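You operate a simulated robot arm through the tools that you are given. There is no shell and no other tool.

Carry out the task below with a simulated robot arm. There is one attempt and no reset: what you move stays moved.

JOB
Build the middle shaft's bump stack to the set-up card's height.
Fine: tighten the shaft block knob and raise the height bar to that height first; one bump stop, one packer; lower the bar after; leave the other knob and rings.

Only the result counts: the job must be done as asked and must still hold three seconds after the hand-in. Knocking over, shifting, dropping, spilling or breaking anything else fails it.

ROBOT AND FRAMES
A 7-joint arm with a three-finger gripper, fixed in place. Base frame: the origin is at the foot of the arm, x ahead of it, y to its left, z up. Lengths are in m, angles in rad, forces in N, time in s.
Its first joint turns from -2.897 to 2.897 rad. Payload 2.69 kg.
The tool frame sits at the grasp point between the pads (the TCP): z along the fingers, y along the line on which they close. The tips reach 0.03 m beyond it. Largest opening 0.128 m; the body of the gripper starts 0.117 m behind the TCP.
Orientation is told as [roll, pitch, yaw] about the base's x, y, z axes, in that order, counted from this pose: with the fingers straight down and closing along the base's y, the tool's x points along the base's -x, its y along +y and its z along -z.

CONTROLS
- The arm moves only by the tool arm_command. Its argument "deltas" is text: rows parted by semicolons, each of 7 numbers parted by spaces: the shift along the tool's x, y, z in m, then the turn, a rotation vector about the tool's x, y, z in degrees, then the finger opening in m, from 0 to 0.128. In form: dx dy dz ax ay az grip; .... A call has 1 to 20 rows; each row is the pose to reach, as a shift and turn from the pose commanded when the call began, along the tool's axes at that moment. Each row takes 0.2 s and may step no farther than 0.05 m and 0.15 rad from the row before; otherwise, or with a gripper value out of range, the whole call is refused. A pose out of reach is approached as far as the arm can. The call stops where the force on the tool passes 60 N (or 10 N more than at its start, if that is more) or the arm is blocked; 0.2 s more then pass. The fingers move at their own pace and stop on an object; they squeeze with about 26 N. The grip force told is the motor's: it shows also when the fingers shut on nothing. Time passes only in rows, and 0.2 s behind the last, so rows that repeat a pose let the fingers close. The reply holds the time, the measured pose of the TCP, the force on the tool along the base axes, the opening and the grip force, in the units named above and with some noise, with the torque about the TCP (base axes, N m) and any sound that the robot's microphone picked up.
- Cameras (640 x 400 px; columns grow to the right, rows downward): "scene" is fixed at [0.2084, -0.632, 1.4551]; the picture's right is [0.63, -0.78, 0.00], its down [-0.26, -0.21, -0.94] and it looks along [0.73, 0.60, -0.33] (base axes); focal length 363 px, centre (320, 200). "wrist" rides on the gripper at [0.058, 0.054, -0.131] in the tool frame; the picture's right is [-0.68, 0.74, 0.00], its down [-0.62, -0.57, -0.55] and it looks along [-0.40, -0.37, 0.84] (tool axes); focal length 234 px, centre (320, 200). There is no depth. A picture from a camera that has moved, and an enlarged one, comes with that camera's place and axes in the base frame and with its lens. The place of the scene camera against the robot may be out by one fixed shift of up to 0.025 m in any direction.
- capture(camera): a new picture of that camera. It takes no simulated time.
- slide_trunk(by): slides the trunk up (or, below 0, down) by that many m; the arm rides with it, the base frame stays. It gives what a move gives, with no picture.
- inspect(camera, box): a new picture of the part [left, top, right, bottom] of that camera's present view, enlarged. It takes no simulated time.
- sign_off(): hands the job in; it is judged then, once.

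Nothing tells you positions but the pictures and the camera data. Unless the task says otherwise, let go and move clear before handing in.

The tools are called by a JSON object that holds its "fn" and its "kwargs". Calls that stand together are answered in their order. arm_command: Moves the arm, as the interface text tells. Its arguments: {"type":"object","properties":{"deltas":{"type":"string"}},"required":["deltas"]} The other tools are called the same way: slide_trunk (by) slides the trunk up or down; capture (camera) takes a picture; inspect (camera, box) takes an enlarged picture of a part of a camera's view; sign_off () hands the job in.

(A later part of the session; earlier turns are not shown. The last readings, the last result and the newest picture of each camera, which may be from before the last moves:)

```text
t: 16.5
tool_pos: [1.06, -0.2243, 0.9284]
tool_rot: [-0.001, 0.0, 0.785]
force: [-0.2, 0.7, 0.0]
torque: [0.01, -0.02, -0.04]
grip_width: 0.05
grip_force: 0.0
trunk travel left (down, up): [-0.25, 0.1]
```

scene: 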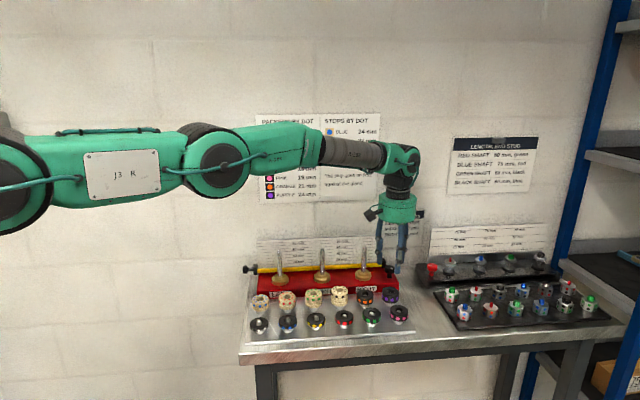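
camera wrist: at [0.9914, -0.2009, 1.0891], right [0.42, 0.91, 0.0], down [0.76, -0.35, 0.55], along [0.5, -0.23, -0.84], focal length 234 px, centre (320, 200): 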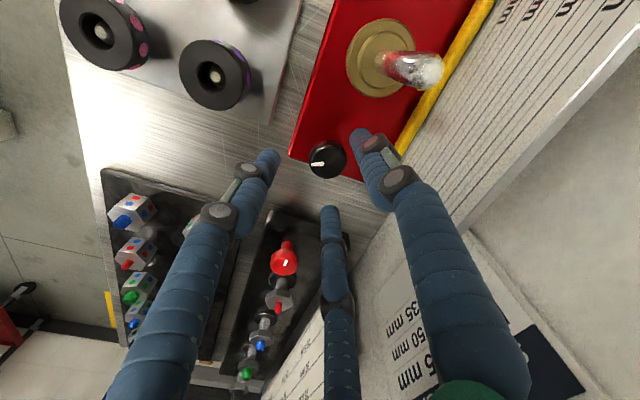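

{"fn": "arm_command", "kwargs": {"deltas": "0 0 0 0 0 0 0.04; 0 0 0 0 0 0 0.0; 0 0 0 0 0 0 0.0; 0 0 0 0 0 0 0.0"}}

{"fn": "inspect", "kwargs": {"camera": "wrist", "box": [240, 110, 400, 220]}}

{"fn": "inspect", "kwargs": {"camera": "scene", "box": [350, 230, 440, 300]}}

```text
t: 17.5
tool_pos: [1.0624, -0.2245, 0.9274]
tool_rot: [0.0, 0.001, 0.788]
force: [18.2, 2.5, -1.6]
torque: [0.03, -0.46, -0.04]
grip_width: 0.0282
grip_force: 44.4
trunk travel left (down, up): [-0.25, 0.1]
```

```text
3.64 times, centred on (320, 165) of wrist
camera zoom: at [0.9826, -0.23, 1.0589], right [-0.04, 1.0, 0.0], down [0.83, 0.04, 0.55], along [0.55, 0.02, -0.84], focal length 852 px, centre (320, 327)
```

zoom: 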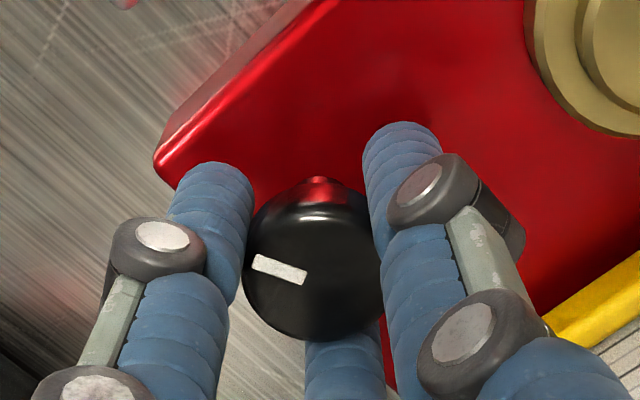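

```text
5.71 times, centred on (395, 265) of scene
camera zoom: at [0.2084, -0.632, 1.4551], right [0.63, -0.78, 0.0], down [-0.26, -0.21, -0.94], along [0.73, 0.6, -0.33], focal length 2073 px, centre (-109, -171)
```

zoom: 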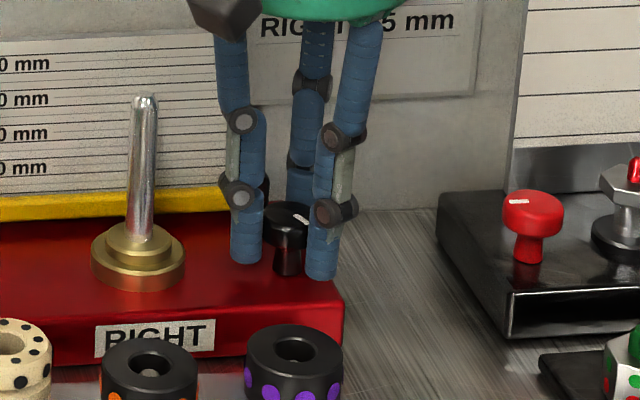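

I have a grip on the knob, with some side load. I'll relieve it with a small shift, then start turning clockwise (seen from above) while watching the torque.

{"fn": "arm_command", "kwargs": {"deltas": "-0.002 -0.002 0 0 0 0 0.0; -0.002 -0.002 0 0 0 0 0.0"}}

{"fn": "arm_command", "kwargs": {"deltas": "0 0 0 0 0 5 0.0; 0 0 0 0 0 10 0.0; 0 0 0 0 0 15 0.0"}}

{"fn": "inspect", "kwargs": {"camera": "wrist", "box": [240, 110, 400, 220]}}

```text
t: 18.1
tool_pos: [1.062, -0.2248, 0.9276]
tool_rot: [0.001, 0.002, 0.785]
force: [-10.4, 8.1, 3.7]
torque: [0.22, 0.67, -0.02]
grip_width: 0.0277
grip_force: 45.3
trunk travel left (down, up): [-0.25, 0.1]
```

```text
t: 18.9
tool_pos: [1.0623, -0.2249, 0.9274]
tool_rot: [0.0, 0.002, 0.521]
force: [-18.7, 11.7, -1.9]
torque: [0.37, 0.48, 0.0]
grip_width: 0.0279
grip_force: 44.7
trunk travel left (down, up): [-0.25, 0.1]
```

```text
3.64 times, centred on (320, 165) of wrist
camera zoom: at [0.985, -0.2094, 1.059], right [0.22, 0.98, 0.0], down [0.82, -0.18, 0.55], along [0.53, -0.12, -0.84], focal length 852 px, centre (320, 327)
```

zoom: 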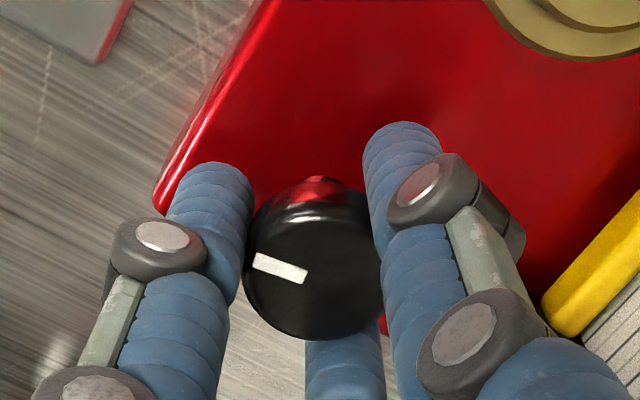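

The knob turns with the hand and shows low torque so far. I'll keep turning clockwise.

{"fn": "arm_command", "kwargs": {"deltas": "0.0008 0.0016 0 0 0 6 0.0; 0.0008 0.0016 0 0 0 12 0.0; 0.0008 0.0016 0 0 0 18 0.0; 0.0008 0.0016 0 0 0 24 0.0; 0.0008 0.0016 0 0 0 30 0.0"}}

{"fn": "inspect", "kwargs": {"camera": "wrist", "box": [240, 110, 400, 220]}}

```text
t: 20.1
tool_pos: [1.0615, -0.2251, 0.9277]
tool_rot: [-0.001, -0.001, -0.003]
force: [-3.9, 1.1, -8.1]
torque: [-0.05, -0.22, 0.01]
grip_width: 0.0281
grip_force: 44.8
trunk travel left (down, up): [-0.25, 0.1]
```

```text
3.64 times, centred on (320, 165) of wrist
camera zoom: at [1.004, -0.1729, 1.059], right [0.68, 0.73, 0.0], down [0.61, -0.57, 0.55], along [0.4, -0.37, -0.84], focal length 852 px, centre (320, 327)
```

zoom: 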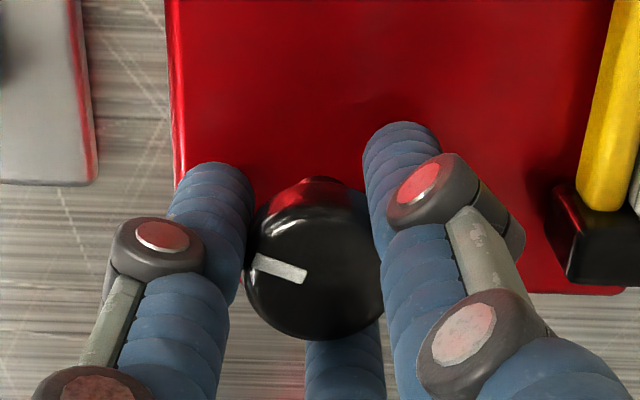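

{"fn": "arm_command", "kwargs": {"deltas": "0 0 0 0 0 6 0.0; 0 0 0 0 0 12 0.0; 0 0 0 0 0 18 0.0; 0 0 0 0 0 24 0.0; 0 0 0 0 0 30 0.0"}}

{"fn": "inspect", "kwargs": {"camera": "wrist", "box": [240, 110, 400, 220]}}

```text
t: 21.3
tool_pos: [1.063, -0.2247, 0.9286]
tool_rot: [0.0, -0.001, -0.525]
force: [-6.9, -0.2, -9.6]
torque: [0.02, 0.2, 0.01]
grip_width: 0.028
grip_force: 45.0
trunk travel left (down, up): [-0.25, 0.1]
```

```text
3.64 times, centred on (320, 165) of wrist
camera zoom: at [1.0387, -0.151, 1.0589], right [0.95, 0.3, 0.0], down [0.25, -0.8, 0.55], along [0.16, -0.52, -0.84], focal length 852 px, centre (320, 327)
```

zoom: 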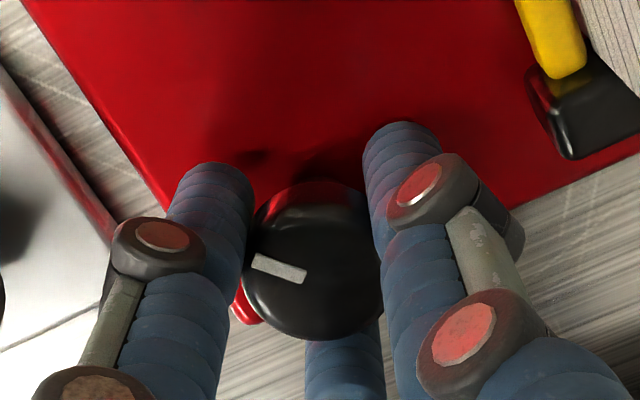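

{"fn": "arm_command", "kwargs": {"deltas": "0 0 0 0 0 6 0.0; 0 0 0 0 0 12 0.0; 0 0 0 0 0 18 0.0; 0 0 0 0 0 24 0.0; 0 0 0 0 0 30 0.0"}}

{"fn": "inspect", "kwargs": {"camera": "wrist", "box": [240, 110, 400, 220]}}

```text
t: 22.5
tool_pos: [1.0613, -0.2253, 0.9278]
tool_rot: [-0.001, -0.001, -1.048]
force: [-5.8, -0.3, -7.4]
torque: [0.04, 0.12, 0.0]
grip_width: 0.0284
grip_force: 45.0
trunk travel left (down, up): [-0.25, 0.1]
```

```text
3.64 times, centred on (320, 165) of wrist
camera zoom: at [1.0796, -0.1494, 1.0587], right [0.98, -0.22, 0.0], down [-0.18, -0.82, 0.55], along [-0.12, -0.54, -0.84], focal length 852 px, centre (320, 327)
```

zoom: 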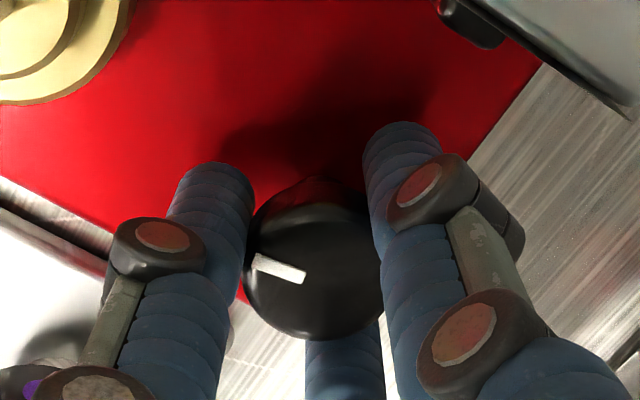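

{"fn": "arm_command", "kwargs": {"deltas": "0 0 0 0 0 6 0.0; 0 0 0 0 0 12 0.0; 0 0 0 0 0 18 0.0; 0 0 0 0 0 24 0.0; 0 0 0 0 0 30 0.0"}}

{"fn": "inspect", "kwargs": {"camera": "wrist", "box": [240, 110, 400, 220]}}

{"fn": "capture", "kwargs": {"camera": "scene"}}

```text
t: 23.7
tool_pos: [1.0626, -0.2259, 0.9279]
tool_rot: [-0.001, -0.001, -1.573]
force: [-3.5, 2.4, -4.3]
torque: [-0.01, 0.11, 0.43]
grip_width: 0.0282
grip_force: 44.6
trunk travel left (down, up): [-0.25, 0.1]
```

```text
3.64 times, centred on (320, 165) of wrist
camera zoom: at [1.1158, -0.1684, 1.0595], right [0.73, -0.68, 0.0], down [-0.57, -0.61, 0.55], along [-0.37, -0.4, -0.84], focal length 852 px, centre (320, 327)
```

zoom: 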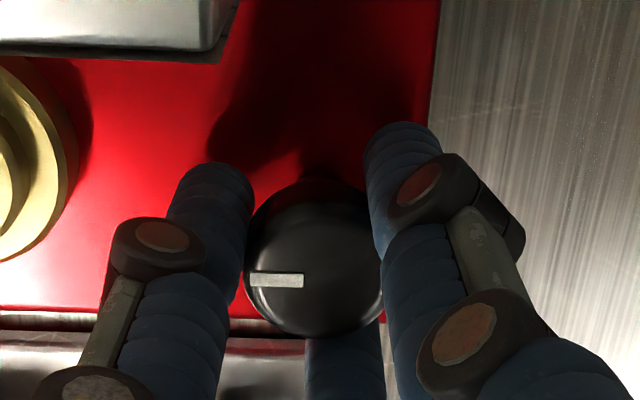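

```text
taken
```

scene: 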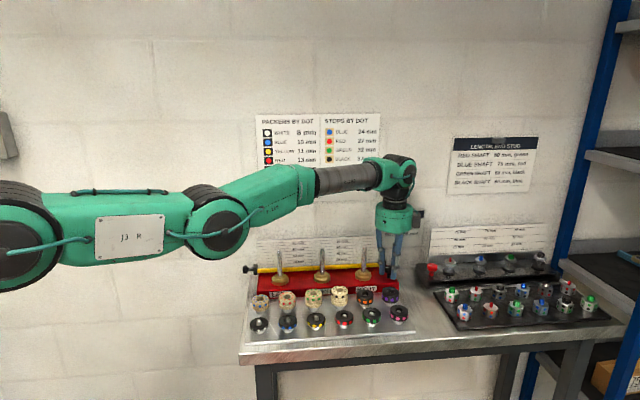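

Torque rose to 0.43 N·m and the hand slipped on the knob, so it has reached its stop after about 120° and is tight. I'll release and lift clear.

{"fn": "arm_command", "kwargs": {"deltas": "0 0 0 0 0 0 0.0; 0 0 0 0 0 0 0.05; 0 0 0 0 0 0 0.05; 0 0 -0.02 0 0 0 0.05; 0 0 -0.05 0 0 0 0.05; 0 0 -0.09 0 0 0 0.05"}}

{"fn": "inspect", "kwargs": {"camera": "wrist", "box": [220, 60, 400, 200]}}

{"fn": "inspect", "kwargs": {"camera": "scene", "box": [350, 230, 440, 300]}}

```text
t: 25.1
tool_pos: [1.062, -0.2237, 1.0202]
tool_rot: [-0.001, 0.001, -1.572]
force: [-0.6, 0.1, -0.5]
torque: [0.03, -0.03, 0.0]
grip_width: 0.0502
grip_force: 0.0
trunk travel left (down, up): [-0.25, 0.1]
```

```text
2.86 times, centred on (310, 130) of wrist
camera zoom: at [1.1163, -0.1668, 1.1512], right [0.74, -0.68, 0.0], down [-0.57, -0.62, 0.55], along [-0.37, -0.4, -0.84], focal length 669 px, centre (349, 400)
```

zoom: 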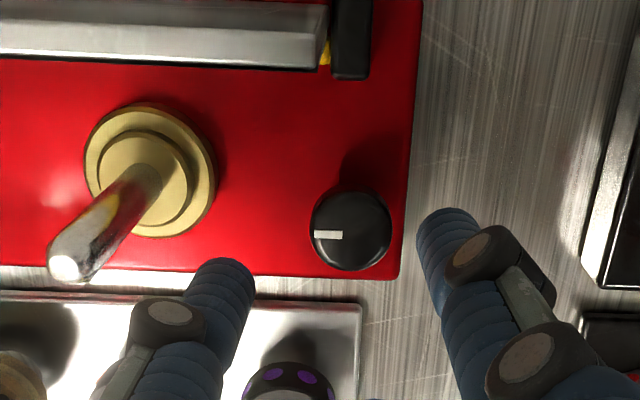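

```text
5.71 times, centred on (395, 265) of scene
camera zoom: at [0.2084, -0.632, 1.4551], right [0.63, -0.78, 0.0], down [-0.26, -0.21, -0.94], along [0.73, 0.6, -0.33], focal length 2073 px, centre (-109, -171)
```

zoom: 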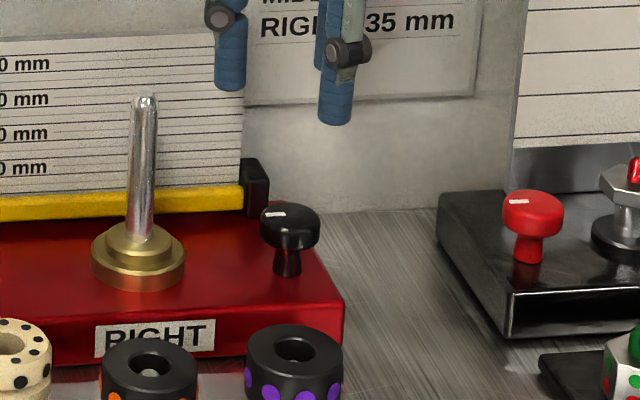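

The knob turned 120° to a hard stop and its mark now lies along the block. Next is the height bar handle at the left end, so I'll lift, swing over there and look closely.

{"fn": "arm_command", "kwargs": {"deltas": "0 0 -0.04 0 0 0 0.06; 0 0 -0.08 0 0 0 0.06; 0.0186 -0.0184 -0.08 0 0 -7.5 0.06; 0.0372 -0.0367 -0.08 0 0 -15 0.06; 0.0559 -0.0551 -0.08 0 0 -22.5 0.06; 0.0745 -0.0734 -0.08 0 0 -30 0.06; 0.0931 -0.0918 -0.08 0 0 -37.5 0.06; 0.1117 -0.1102 -0.08 0 0 -45 0.06; 0.1303 -0.1285 -0.08 0 0 -52.5 0.06; 0.149 -0.1469 -0.08 0 0 -60 0.06; 0.1676 -0.1652 -0.08 0 0 -67.5 0.06; 0.1862 -0.1836 -0.08 0 0 -75 0.06; 0.2048 -0.202 -0.08 0 0 -82.5 0.06; 0.2235 -0.2203 -0.08 0 0 -90 0.06; 0.2421 -0.2387 -0.08 0 0 -97.5 0.06; 0.2607 -0.2571 -0.08 0 0 -105 0.06; 0.2793 -0.2754 -0.08 0 0 -112.5 0.06; 0.2979 -0.2938 -0.08 0 0 -120 0.06; 0.3166 -0.3121 -0.08 0 0 -127.5 0.06; 0.3352 -0.3305 -0.08 0 0 -135 0.06"}}

{"fn": "capture", "kwargs": {"camera": "wrist"}}

{"fn": "capture", "kwargs": {"camera": "scene"}}

```text
t: 26.1
tool_pos: [1.048, -0.2058, 1.1027]
tool_rot: [-0.002, -0.001, -1.334]
force: [-16.9, -12.0, -2.1]
torque: [1.56, -2.5, 0.69]
grip_width: 0.06
grip_force: 0.0
out of reach, approached as far as the arm can: row 3, 4, 5
trunk travel left (down, up): [-0.25, 0.1]
stopped in row 5: the force on the tool passed its limit at 83 N (the readings are from after the stop); the commanded pose is now the measured one
```

```text
taken
camera wrist: at [1.0867, -0.1388, 1.2331], right [0.87, -0.49, 0.0], down [-0.41, -0.73, 0.55], along [-0.27, -0.48, -0.84], focal length 234 px, centre (320, 200)
```

wrist: 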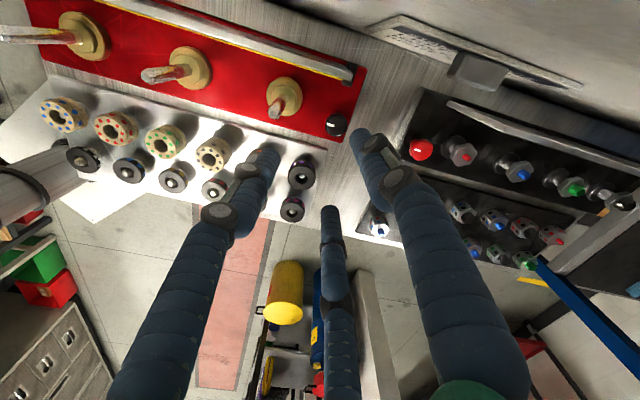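

```text
taken
```

scene: 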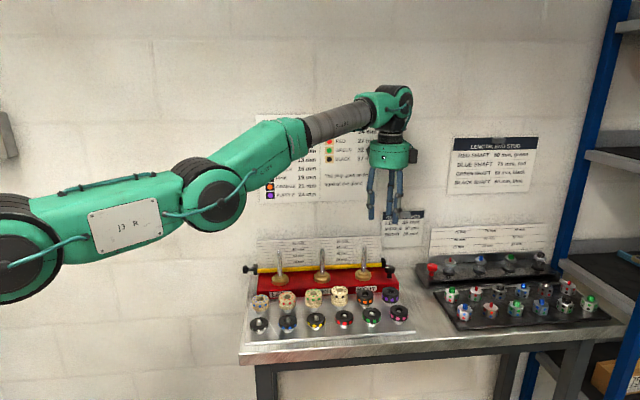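

The camera housing brushed the wall (force along -n), so the wall is at about n≈0.685. I'll back away from the wall and check that the cards are undisturbed.

{"fn": "arm_command", "kwargs": {"deltas": "-0.0129 -0.0211 0 0 0 0 0.06; -0.0258 -0.0422 0 0 0 0 0.06; -0.0516 -0.0844 0 0 0 0 0.06; -0.0516 -0.0844 0 0 0 0 0.06"}}

{"fn": "inspect", "kwargs": {"camera": "scene", "box": [240, 105, 560, 305]}}

```text
t: 27.1
tool_pos: [1.03, -0.2844, 1.1041]
tool_rot: [-0.005, 0.0, -1.332]
force: [0.7, -0.6, -0.7]
torque: [0.08, 0.01, 0.0]
grip_width: 0.0598
grip_force: 0.0
out of reach, approached as far as the arm can: row 1, 2, 3, 4
trunk travel left (down, up): [-0.25, 0.1]
```

```text
2.00 times, centred on (400, 205) of scene
camera zoom: at [0.2084, -0.632, 1.4551], right [0.63, -0.78, 0.0], down [-0.26, -0.21, -0.94], along [0.73, 0.6, -0.33], focal length 726 px, centre (160, 190)
```

zoom: 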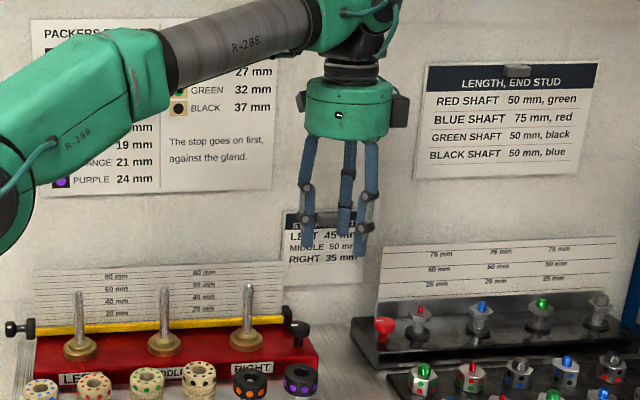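

{"fn": "arm_command", "kwargs": {"deltas": "0 0 0 0 0 0 0.06; 0 0 0 0 0 0 0.06"}}

{"fn": "capture", "kwargs": {"camera": "scene"}}

```text
t: 27.8
tool_pos: [1.0304, -0.2826, 1.106]
tool_rot: [-0.003, -0.002, -1.334]
force: [1.4, 0.0, -0.3]
torque: [-0.01, 0.07, 0.0]
grip_width: 0.0601
grip_force: 0.1
trunk travel left (down, up): [-0.25, 0.1]
```

```text
taken
```

scene: 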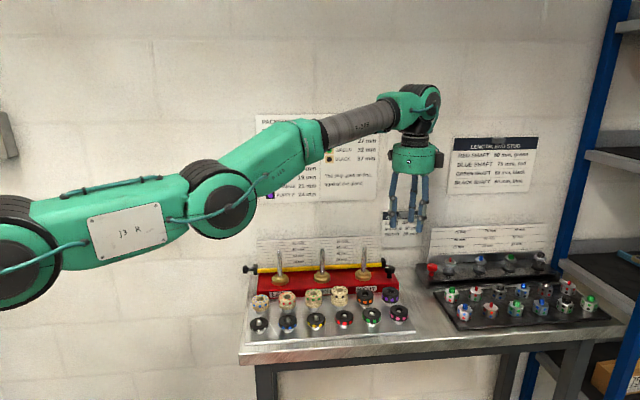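

{"fn": "arm_command", "kwargs": {"deltas": "0.0121 -0.0218 0.005 0 0 0 0.06; 0.0242 -0.0437 0.01 0 0 0 0.06; 0.0363 -0.0655 0.015 0 0 0 0.06; 0.0484 -0.0874 0.02 0 0 0 0.06; 0.0484 -0.0874 0.02 0 0 0 0.06"}}

```text
t: 28.9
tool_pos: [0.9376, -0.2579, 1.0784]
tool_rot: [-0.01, 0.0, -1.332]
force: [2.7, -1.3, -2.9]
torque: [0.07, 0.31, -0.05]
grip_width: 0.0603
grip_force: 0.1
out of reach, approached as far as the arm can: row 1
trunk travel left (down, up): [-0.25, 0.1]
```

Back in the normal workspace. I'll continue to a viewing spot for the bar handle, rotating to yaw 45° and keeping away from the wall.

{"fn": "arm_command", "kwargs": {"deltas": "0.0193 -0.0079 -0.0012 0 0 -7.1 0.06; 0.0387 -0.0157 -0.0024 0 0 -14.3 0.06; 0.058 -0.0236 -0.0035 0 0 -21.4 0.06; 0.0774 -0.0314 -0.0047 0 0 -28.5 0.06; 0.0967 -0.0393 -0.0059 0 0 -35.7 0.06; 0.1161 -0.0471 -0.0071 0 0 -42.8 0.06; 0.1354 -0.055 -0.0082 0 0 -49.9 0.06; 0.1548 -0.0628 -0.0094 0 0 -57.1 0.06; 0.1741 -0.0707 -0.0106 0 0 -64.2 0.06; 0.1935 -0.0785 -0.0118 0 0 -71.4 0.06; 0.2128 -0.0864 -0.0129 0 0 -78.5 0.06; 0.2322 -0.0942 -0.0141 0 0 -85.6 0.06; 0.2515 -0.1021 -0.0153 0 0 -92.8 0.06; 0.2709 -0.1099 -0.0165 0 0 -99.9 0.06; 0.2902 -0.1178 -0.0176 0 0 -107 0.06; 0.3096 -0.1256 -0.0188 0 0 -114.2 0.06; 0.3289 -0.1335 -0.02 0 0 -121.3 0.06; 0.3289 -0.1335 -0.02 0 0 -121.3 0.06"}}

{"fn": "capture", "kwargs": {"camera": "wrist"}}

{"fn": "capture", "kwargs": {"camera": "scene"}}

```text
t: 32.8
tool_pos: [0.729, 0.0336, 1.1058]
tool_rot: [-0.001, 0.003, 0.786]
force: [-0.7, 0.7, 0.2]
torque: [-0.02, -0.02, -0.03]
grip_width: 0.06
grip_force: 0.0
trunk travel left (down, up): [-0.25, 0.1]
```

```text
taken
camera wrist: at [0.6501, 0.0291, 1.2373], right [-0.04, 1.0, 0.0], down [0.84, 0.04, 0.55], along [0.55, 0.02, -0.84], focal length 234 px, centre (320, 200)
```

wrist: 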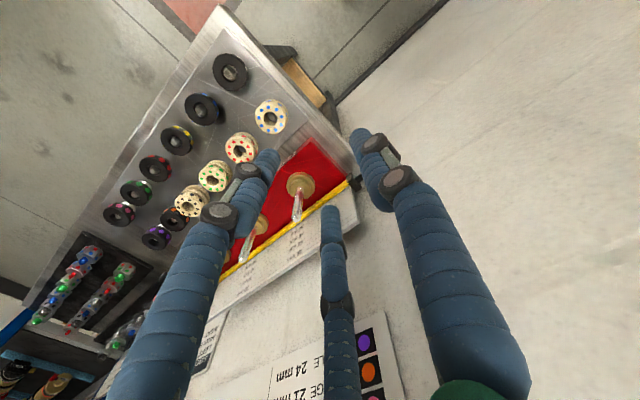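

```text
taken
```

scene: 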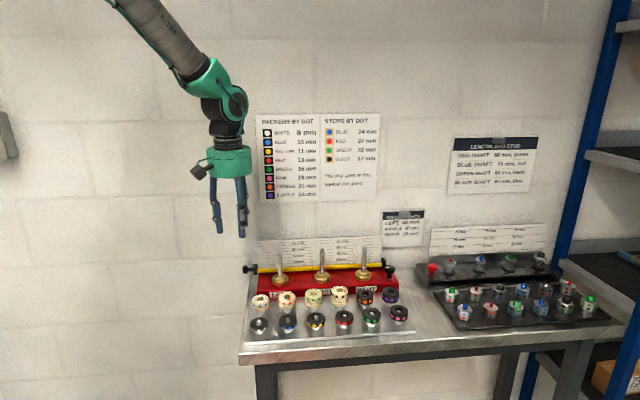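

{"fn": "arm_command", "kwargs": {"deltas": "-0.0137 0.0137 0.02 0 0 0 0.07; -0.0274 0.0274 0.043 0 0 0 0.08; -0.041 0.041 0.065 0 0 0 0.09; -0.0547 0.0547 0.086 0 0 0 0.1; -0.0547 0.0547 0.086 0 0 0 0.1"}}

{"fn": "capture", "kwargs": {"camera": "wrist"}}

{"fn": "inspect", "kwargs": {"camera": "wrist", "box": [240, 130, 400, 250]}}

```text
t: 34.0
tool_pos: [0.7275, 0.1093, 1.0196]
tool_rot: [-0.001, 0.002, 0.782]
force: [0.1, 0.6, 0.7]
torque: [-0.06, 0.0, 0.02]
grip_width: 0.1
grip_force: 0.0
trunk travel left (down, up): [-0.25, 0.1]
```

```text
taken
camera wrist: at [0.6502, 0.1052, 1.1505], right [-0.04, 1.0, 0.0], down [0.84, 0.04, 0.55], along [0.55, 0.02, -0.84], focal length 234 px, centre (320, 200)
```

wrist: 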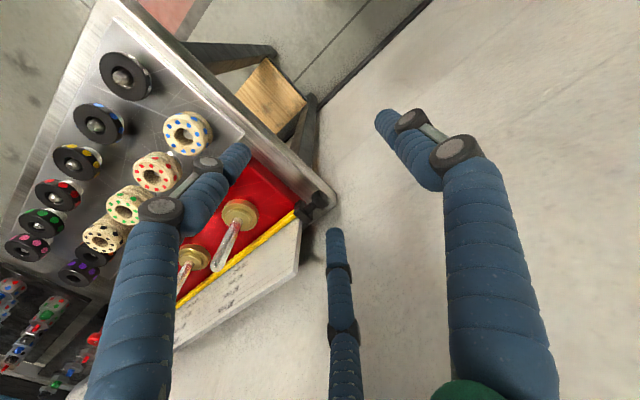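

```text
3.33 times, centred on (320, 190) of wrist
camera zoom: at [0.6502, 0.1052, 1.1505], right [-0.04, 1.0, 0.0], down [0.84, 0.04, 0.55], along [0.55, 0.02, -0.84], focal length 781 px, centre (320, 233)
```

zoom: 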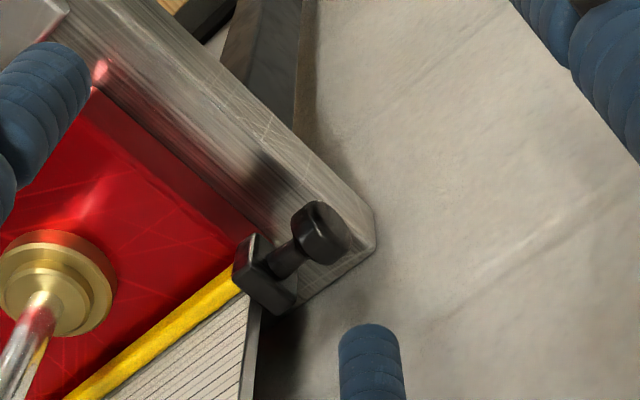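

The handle view is clear: its knob is at about (0.810, 0.112, 0.905), only ~3 cm from the wall. I'll approach with the hand tilted 60° toward the wall (yaw 45°), so one finger is above-behind, one below-front and one at the outer end.

{"fn": "arm_command", "kwargs": {"deltas": "0.0059 -0.0046 0 0 -7.5 0 0.09; 0.0118 -0.0092 0 0 -15 0 0.08; 0.0177 -0.0138 0 0 -22.5 0 0.07; 0.0236 -0.0184 0 0 -30 0 0.06; 0.0294 -0.023 0 0 -37.5 0 0.05; 0.0353 -0.0276 0 0 -45 0 0.045; 0.0412 -0.0322 0 0 -52.5 0 0.045; 0.0471 -0.0368 0 0 -60 0 0.045; 0.0471 -0.0368 0 0 -60 0 0.045"}}

{"fn": "capture", "kwargs": {"camera": "wrist"}}

{"fn": "capture", "kwargs": {"camera": "scene"}}

```text
t: 36.0
tool_pos: [0.7231, 0.0491, 1.0196]
tool_rot: [-0.003, -1.045, 0.783]
force: [-0.4, 0.0, -0.6]
torque: [0.03, 0.0, 0.04]
grip_width: 0.0453
grip_force: 0.0
trunk travel left (down, up): [-0.25, 0.1]
```

```text
taken
camera wrist: at [0.5833, -0.0148, 1.0346], right [-0.28, 0.76, 0.58], down [0.28, -0.52, 0.81], along [0.92, 0.39, -0.07], focal length 234 px, centre (320, 200)
```

wrist: 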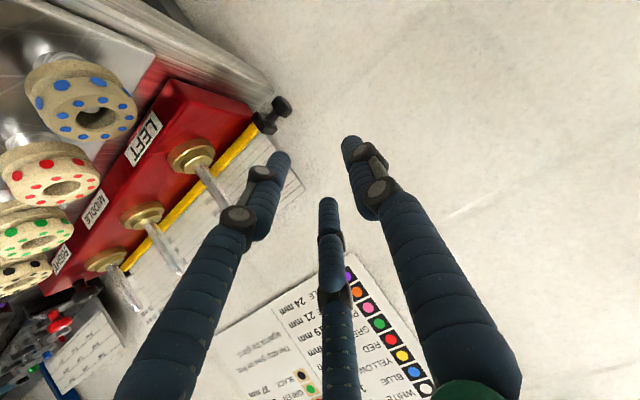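

```text
taken
```

scene: 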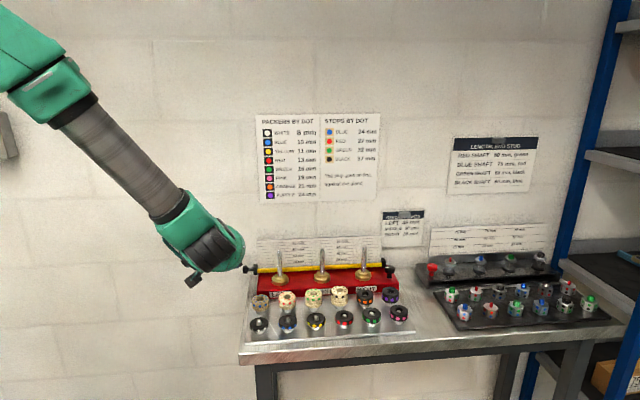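

{"fn": "inspect", "kwargs": {"camera": "wrist", "box": [220, 60, 340, 150]}}

{"fn": "inspect", "kwargs": {"camera": "wrist", "box": [0, 30, 300, 290]}}

```text
4.44 times, centred on (280, 105) of wrist
camera zoom: at [0.5833, -0.0148, 1.0346], right [-0.28, 0.76, 0.58], down [0.28, -0.52, 0.81], along [0.92, 0.39, -0.07], focal length 1041 px, centre (498, 622)
```

zoom: 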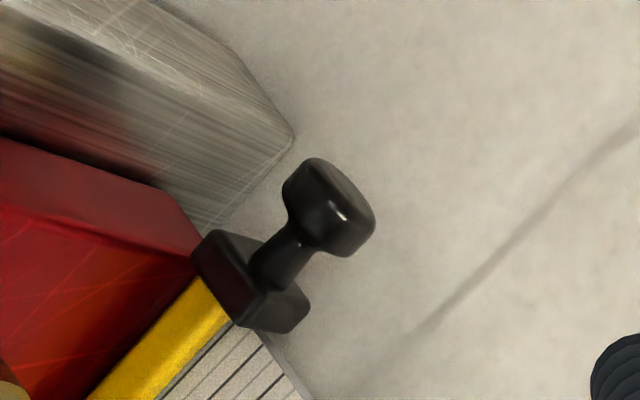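

```text
1.54 times, centred on (150, 160) of wrist
camera zoom: at [0.5833, -0.0148, 1.0346], right [-0.28, 0.76, 0.58], down [0.28, -0.52, 0.81], along [0.92, 0.39, -0.07], focal length 360 px, centre (582, 262)
```

zoom: 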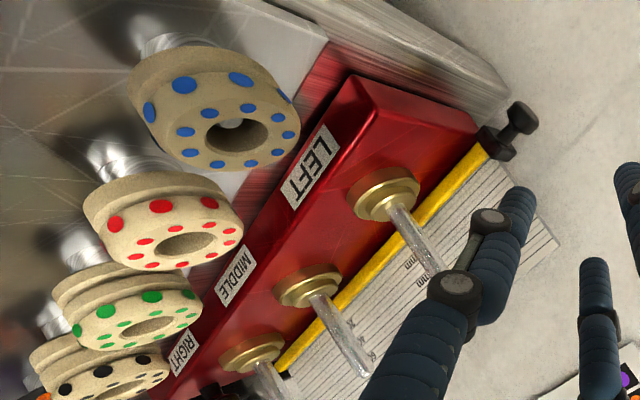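

The new view confirms the handle knob at (0.810, 0.111, 0.905). I'll move to the pre-grasp pose 8 cm back along the tool axis.

{"fn": "arm_command", "kwargs": {"deltas": "0.0232 -0.007 0.0245 0 0 0 0.045; 0.0463 -0.0141 0.049 0 0 0 0.045; 0.0463 -0.0141 0.049 0 0 0 0.045"}}

{"fn": "inspect", "kwargs": {"camera": "wrist", "box": [220, 80, 420, 230]}}

{"fn": "inspect", "kwargs": {"camera": "scene", "box": [170, 200, 320, 320]}}

```text
t: 36.8
tool_pos: [0.7461, 0.0542, 0.9565]
tool_rot: [-0.002, -1.043, 0.785]
force: [1.2, 1.0, 0.1]
torque: [0.04, 0.0, 0.06]
grip_width: 0.0451
grip_force: 0.3
trunk travel left (down, up): [-0.25, 0.1]
```

```text
2.67 times, centred on (320, 155) of wrist
camera zoom: at [0.6072, -0.0105, 0.9716], right [-0.28, 0.76, 0.58], down [0.28, -0.52, 0.81], along [0.92, 0.39, -0.07], focal length 624 px, centre (320, 320)
```

zoom: 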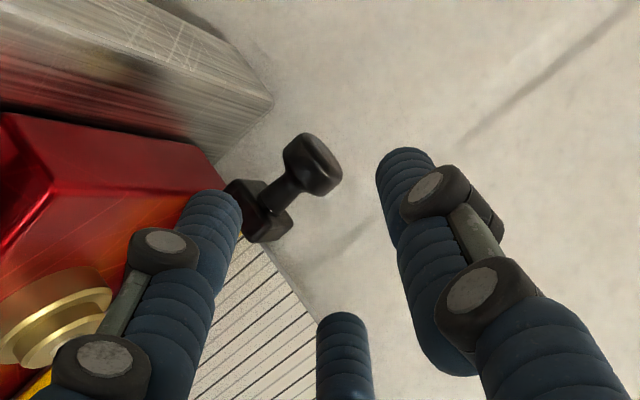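

```text
3.33 times, centred on (245, 260) of scene
camera zoom: at [0.2084, -0.632, 1.4551], right [0.63, -0.78, 0.0], down [-0.26, -0.21, -0.94], along [0.73, 0.6, -0.33], focal length 1209 px, centre (570, 0)
```

zoom: 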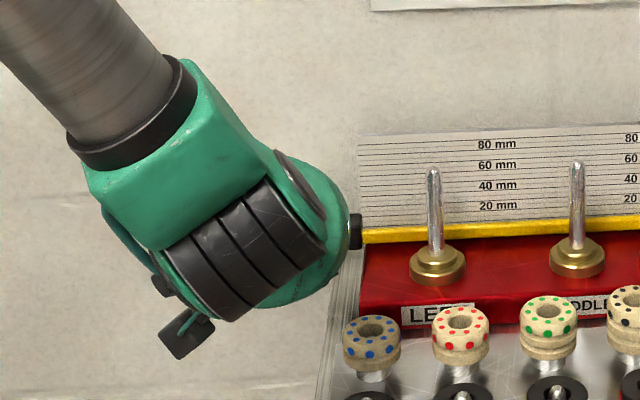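

{"fn": "arm_command", "kwargs": {"deltas": "0.0005 0 0.03 0 0 0 0.042; 0.001 0.0003 0.056 0 0 0 0.042; 0.0012 0.0005 0.068 0 0 0 0.042; 0.0012 0.0005 0.076 0 0 0 0.042; 0.0012 0.0005 0.076 0 0 0 0.042"}}

{"fn": "inspect", "kwargs": {"camera": "wrist", "box": [220, 80, 420, 230]}}

{"fn": "inspect", "kwargs": {"camera": "scene", "box": [190, 220, 320, 320]}}

```text
t: 38.0
tool_pos: [0.7902, 0.0991, 0.9174]
tool_rot: [-0.002, -1.045, 0.787]
force: [-0.5, 0.3, 0.2]
torque: [0.03, 0.0, 0.02]
grip_width: 0.0417
grip_force: 0.0
trunk travel left (down, up): [-0.25, 0.1]
```

```text
2.67 times, centred on (320, 155) of wrist
camera zoom: at [0.6521, 0.0342, 0.9324], right [-0.28, 0.76, 0.58], down [0.28, -0.52, 0.81], along [0.92, 0.39, -0.07], focal length 624 px, centre (320, 320)
```

zoom: 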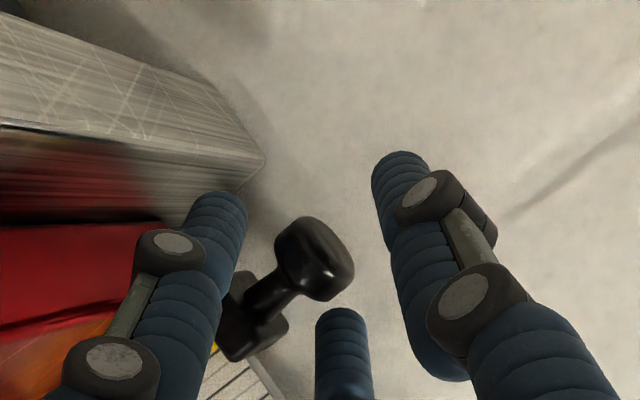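

```text
4.00 times, centred on (255, 270) of scene
camera zoom: at [0.2084, -0.632, 1.4551], right [0.63, -0.78, 0.0], down [-0.26, -0.21, -0.94], along [0.73, 0.6, -0.33], focal length 1451 px, centre (580, -80)
```

zoom: 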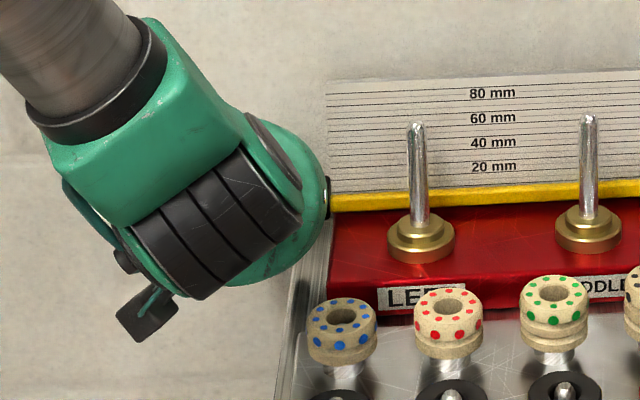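

The knob sits between the fingers as planned. I'll advance 3 mm and close the fingers on it.

{"fn": "arm_command", "kwargs": {"deltas": "0 0 0.003 0 0 0 0.042; 0 0 0.003 0 0 0 0.03; 0 0 0.003 0 0 0 0.0; 0 0 0.003 0 0 0 0.0; 0 0 0.003 0 0 0 0.0"}}

{"fn": "inspect", "kwargs": {"camera": "wrist", "box": [220, 80, 420, 230]}}

```text
t: 39.1
tool_pos: [0.7939, 0.0989, 0.9168]
tool_rot: [-0.005, -1.047, 0.788]
force: [15.8, -4.0, 5.7]
torque: [-0.03, -0.51, -0.28]
grip_width: 0.0251
grip_force: 26.0
trunk travel left (down, up): [-0.25, 0.1]
```

```text
2.67 times, centred on (320, 155) of wrist
camera zoom: at [0.655, 0.0356, 0.9321], right [-0.28, 0.76, 0.58], down [0.28, -0.52, 0.81], along [0.92, 0.39, -0.07], focal length 624 px, centre (320, 320)
```

zoom: 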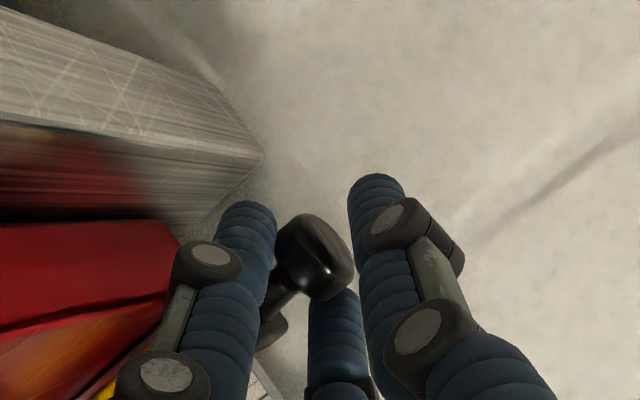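

Gripped (width 25 mm, 26 N). I'll lift 10 mm first and check.

{"fn": "arm_command", "kwargs": {"deltas": "-0.0043 0 -0.0025 0 0 0 0.0; -0.0087 0 -0.005 0 0 0 0.0; -0.0087 0 -0.005 0 0 0 0.0"}}

{"fn": "inspect", "kwargs": {"camera": "wrist", "box": [220, 80, 420, 230]}}

{"fn": "inspect", "kwargs": {"camera": "scene", "box": [240, 220, 400, 300]}}

```text
t: 40.0
tool_pos: [0.7935, 0.1, 0.9258]
tool_rot: [-0.005, -1.046, 0.785]
force: [27.0, -12.1, -1.6]
torque: [-0.17, -0.49, -0.35]
grip_width: 0.0251
grip_force: 26.0
trunk travel left (down, up): [-0.25, 0.1]
```

```text
2.67 times, centred on (320, 155) of wrist
camera zoom: at [0.6549, 0.0356, 0.9409], right [-0.28, 0.76, 0.58], down [0.28, -0.52, 0.81], along [0.92, 0.39, -0.07], focal length 624 px, centre (320, 320)
```

zoom: 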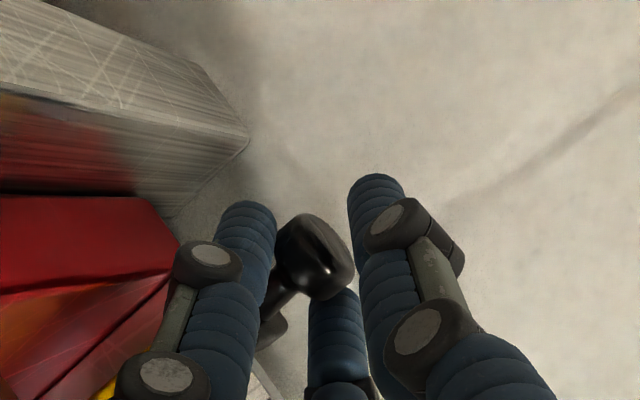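

```text
4.00 times, centred on (320, 260) of scene
camera zoom: at [0.2084, -0.632, 1.4551], right [0.63, -0.78, 0.0], down [-0.26, -0.21, -0.94], along [0.73, 0.6, -0.33], focal length 1451 px, centre (320, -40)
```

zoom: 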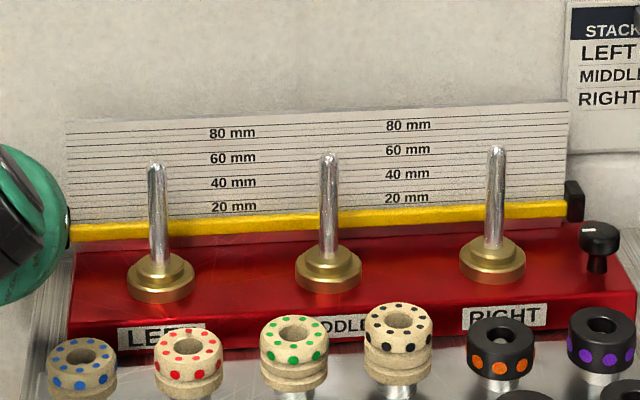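

The bar follows. I'll continue up by 40 mm more and ease the side load slightly.

{"fn": "arm_command", "kwargs": {"deltas": "-0.0043 -0.001 -0.0025 0 0 0 0.0; -0.0087 -0.002 -0.005 0 0 0 0.0; -0.013 -0.002 -0.0075 0 0 0 0.0; -0.0173 -0.002 -0.01 0 0 0 0.0; -0.0217 -0.002 -0.0125 0 0 0 0.0; -0.026 -0.002 -0.015 0 0 0 0.0; -0.0303 -0.002 -0.0175 0 0 0 0.0; -0.0346 -0.002 -0.02 0 0 0 0.0; -0.0346 -0.002 -0.02 0 0 0 0.0; -0.0346 -0.002 -0.02 0 0 0 0.0"}}

{"fn": "inspect", "kwargs": {"camera": "scene", "box": [240, 220, 400, 300]}}

{"fn": "capture", "kwargs": {"camera": "wrist"}}

```text
t: 42.1
tool_pos: [0.7938, 0.0998, 0.9663]
tool_rot: [-0.002, -1.044, 0.785]
force: [0.9, -3.8, -1.2]
torque: [-0.14, -0.08, 0.16]
grip_width: 0.0251
grip_force: 25.9
trunk travel left (down, up): [-0.25, 0.1]
```

```text
4.00 times, centred on (320, 260) of scene
camera zoom: at [0.2084, -0.632, 1.4551], right [0.63, -0.78, 0.0], down [-0.26, -0.21, -0.94], along [0.73, 0.6, -0.33], focal length 1451 px, centre (320, -40)
```

zoom: 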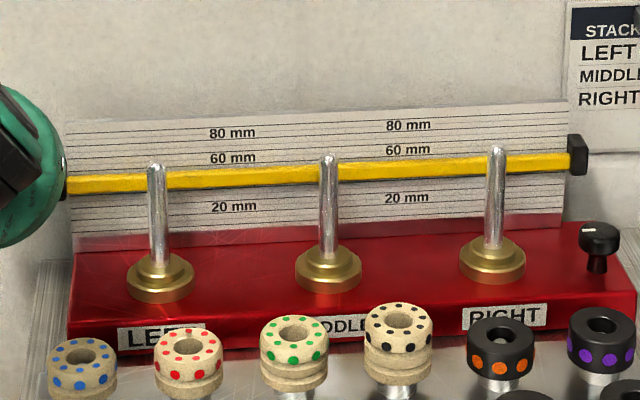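

```text
taken
camera wrist: at [0.655, 0.0353, 0.9809], right [-0.28, 0.76, 0.58], down [0.28, -0.52, 0.81], along [0.92, 0.39, -0.07], focal length 234 px, centre (320, 200)
```

wrist: 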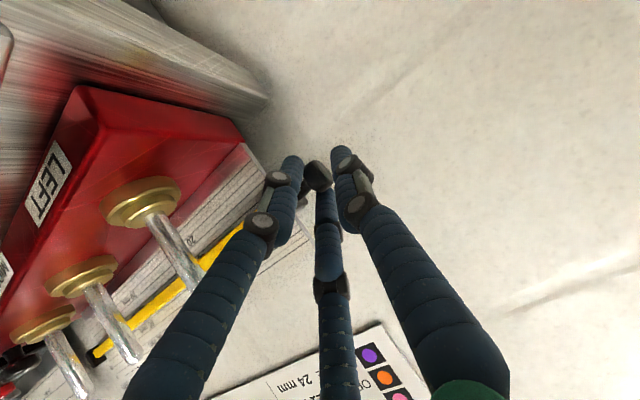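

The bar is up about 50 mm by the tool reading. I'll zoom to verify it against the scale.

{"fn": "inspect", "kwargs": {"camera": "scene", "box": [285, 230, 345, 270]}}

{"fn": "inspect", "kwargs": {"camera": "scene", "box": [340, 230, 400, 270]}}

{"fn": "inspect", "kwargs": {"camera": "scene", "box": [250, 235, 310, 275]}}

{"fn": "inspect", "kwargs": {"camera": "wrist", "box": [80, 140, 340, 380]}}

```text
10.00 times, centred on (315, 250) of scene
camera zoom: at [0.2084, -0.632, 1.4551], right [0.63, -0.78, 0.0], down [-0.26, -0.21, -0.94], along [0.73, 0.6, -0.33], focal length 3628 px, centre (370, -300)
```

zoom: 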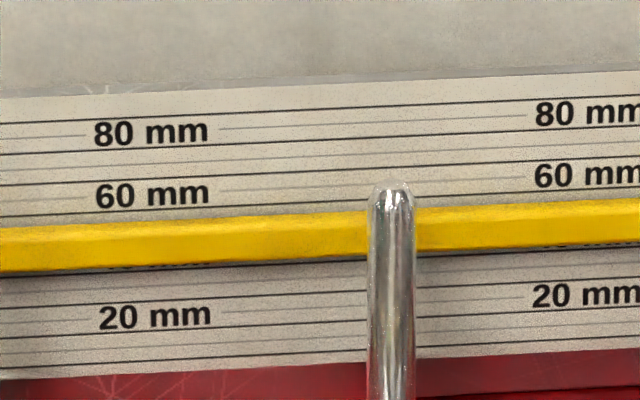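

```text
10.00 times, centred on (370, 250) of scene
camera zoom: at [0.2084, -0.632, 1.4551], right [0.63, -0.78, 0.0], down [-0.26, -0.21, -0.94], along [0.73, 0.6, -0.33], focal length 3628 px, centre (-180, -300)
```

zoom: 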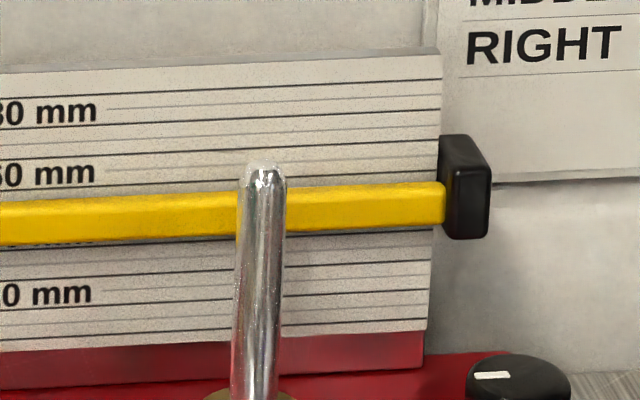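

```text
10.00 times, centred on (280, 255) of scene
camera zoom: at [0.2084, -0.632, 1.4551], right [0.63, -0.78, 0.0], down [-0.26, -0.21, -0.94], along [0.73, 0.6, -0.33], focal length 3628 px, centre (720, -350)
```

zoom: 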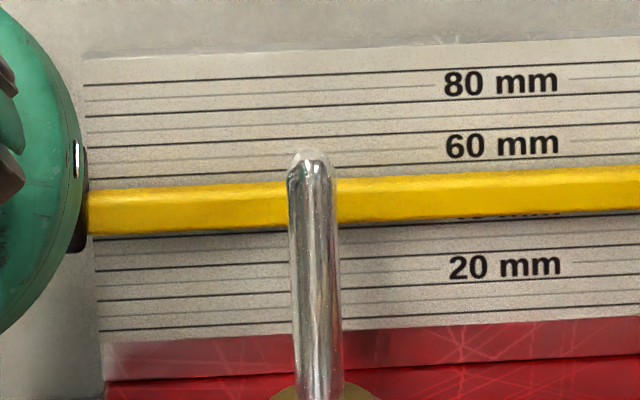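

```text
1.67 times, centred on (210, 260) of wrist
camera zoom: at [0.655, 0.0353, 0.9809], right [-0.28, 0.76, 0.58], down [0.28, -0.52, 0.81], along [0.92, 0.39, -0.07], focal length 390 px, centre (503, 100)
```

zoom: 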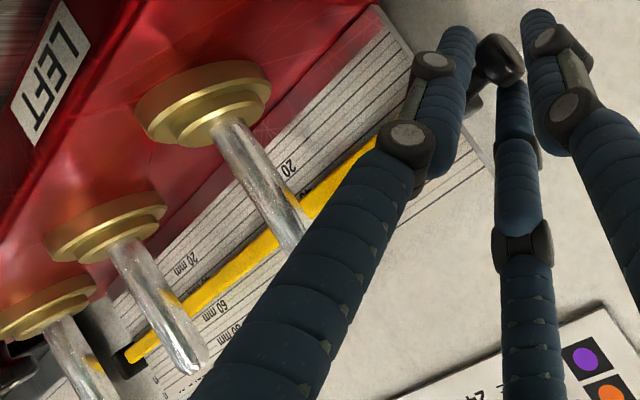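

{"fn": "inspect", "kwargs": {"camera": "wrist", "box": [100, 190, 230, 300]}}

{"fn": "inspect", "kwargs": {"camera": "wrist", "box": [160, 130, 320, 250]}}

```text
3.64 times, centred on (165, 245) of wrist
camera zoom: at [0.655, 0.0353, 0.9809], right [-0.28, 0.76, 0.58], down [0.28, -0.52, 0.81], along [0.92, 0.39, -0.07], focal length 852 px, centre (884, 36)
```

zoom: 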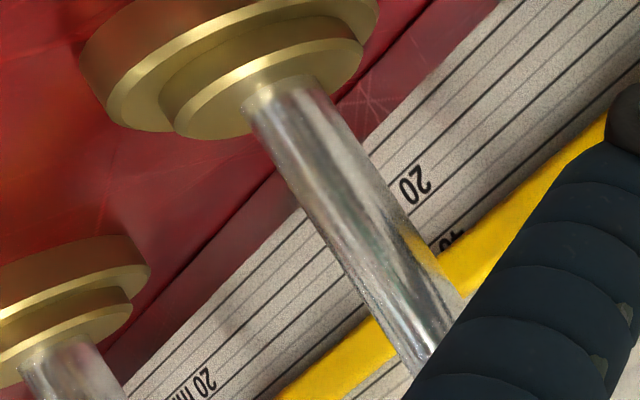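

```text
3.33 times, centred on (240, 190) of wrist
camera zoom: at [0.655, 0.0353, 0.9809], right [-0.28, 0.76, 0.58], down [0.28, -0.52, 0.81], along [0.92, 0.39, -0.07], focal length 781 px, centre (587, 233)
```

zoom: 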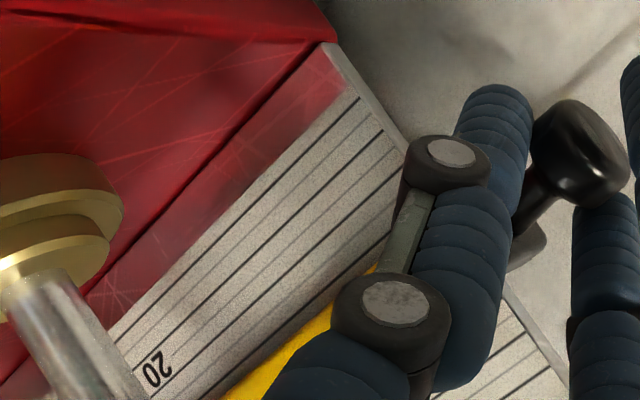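

{"fn": "inspect", "kwargs": {"camera": "wrist", "box": [170, 195, 220, 245]}}

{"fn": "inspect", "kwargs": {"camera": "wrist", "box": [190, 140, 260, 210]}}

{"fn": "inspect", "kwargs": {"camera": "scene", "box": [290, 235, 315, 275]}}

```text
8.00 times, centred on (195, 220) of wrist
camera zoom: at [0.655, 0.0353, 0.9809], right [-0.28, 0.76, 0.58], down [0.28, -0.52, 0.81], along [0.92, 0.39, -0.07], focal length 1873 px, centre (1320, 40)
```

zoom: 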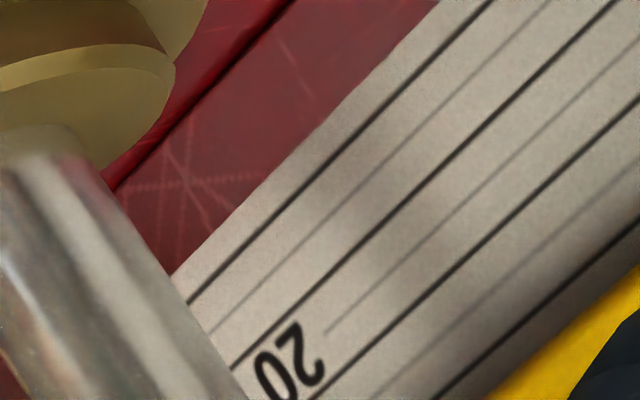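

```text
5.71 times, centred on (225, 175) of wrist
camera zoom: at [0.655, 0.0353, 0.9809], right [-0.28, 0.76, 0.58], down [0.28, -0.52, 0.81], along [0.92, 0.39, -0.07], focal length 1338 px, centre (863, 343)
```

zoom: 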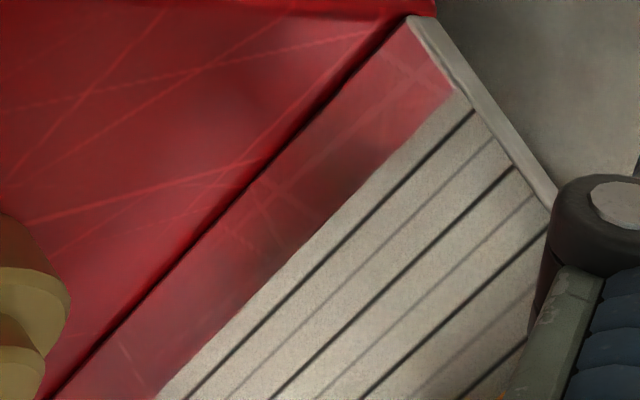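

```text
10.00 times, centred on (302, 255) of scene
camera zoom: at [0.2084, -0.632, 1.4551], right [0.63, -0.78, 0.0], down [-0.26, -0.21, -0.94], along [0.73, 0.6, -0.33], focal length 3628 px, centre (495, -350)
```

zoom: 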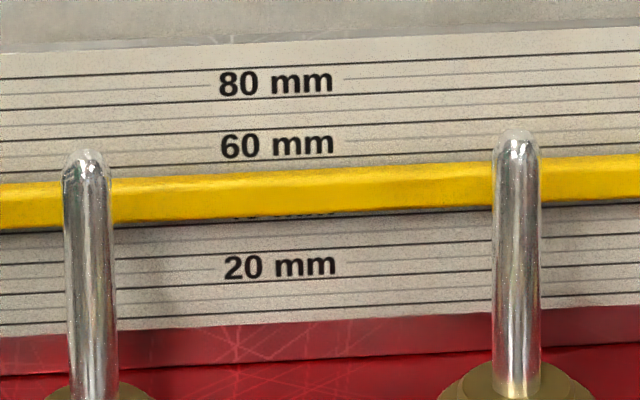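

{"fn": "inspect", "kwargs": {"camera": "scene", "box": [425, 220, 505, 270]}}

{"fn": "inspect", "kwargs": {"camera": "scene", "box": [320, 230, 360, 270]}}

```text
8.00 times, centred on (465, 245) of scene
camera zoom: at [0.2084, -0.632, 1.4551], right [0.63, -0.78, 0.0], down [-0.26, -0.21, -0.94], along [0.73, 0.6, -0.33], focal length 2902 px, centre (-840, -160)
```

zoom: 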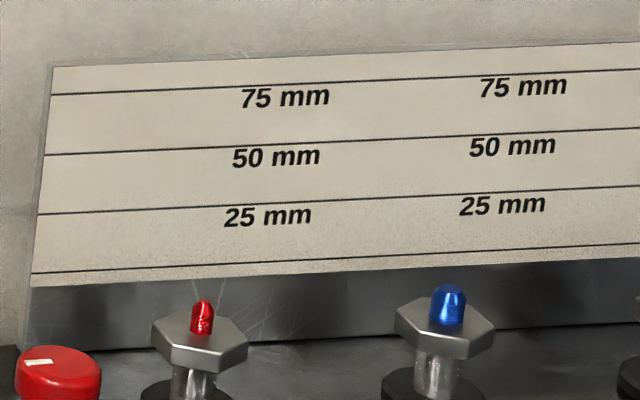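

```text
10.00 times, centred on (340, 250) of scene
camera zoom: at [0.2084, -0.632, 1.4551], right [0.63, -0.78, 0.0], down [-0.26, -0.21, -0.94], along [0.73, 0.6, -0.33], focal length 3628 px, centre (120, -300)
```

zoom: 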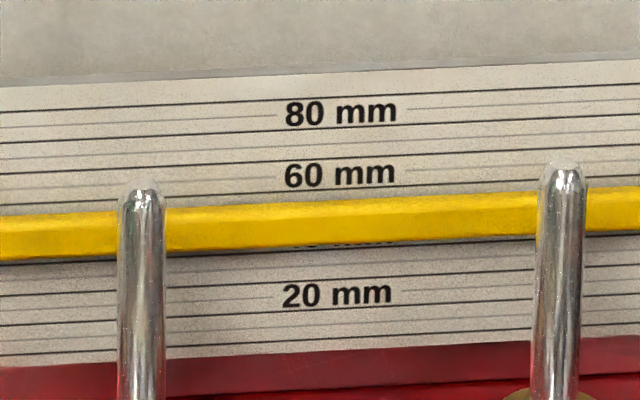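

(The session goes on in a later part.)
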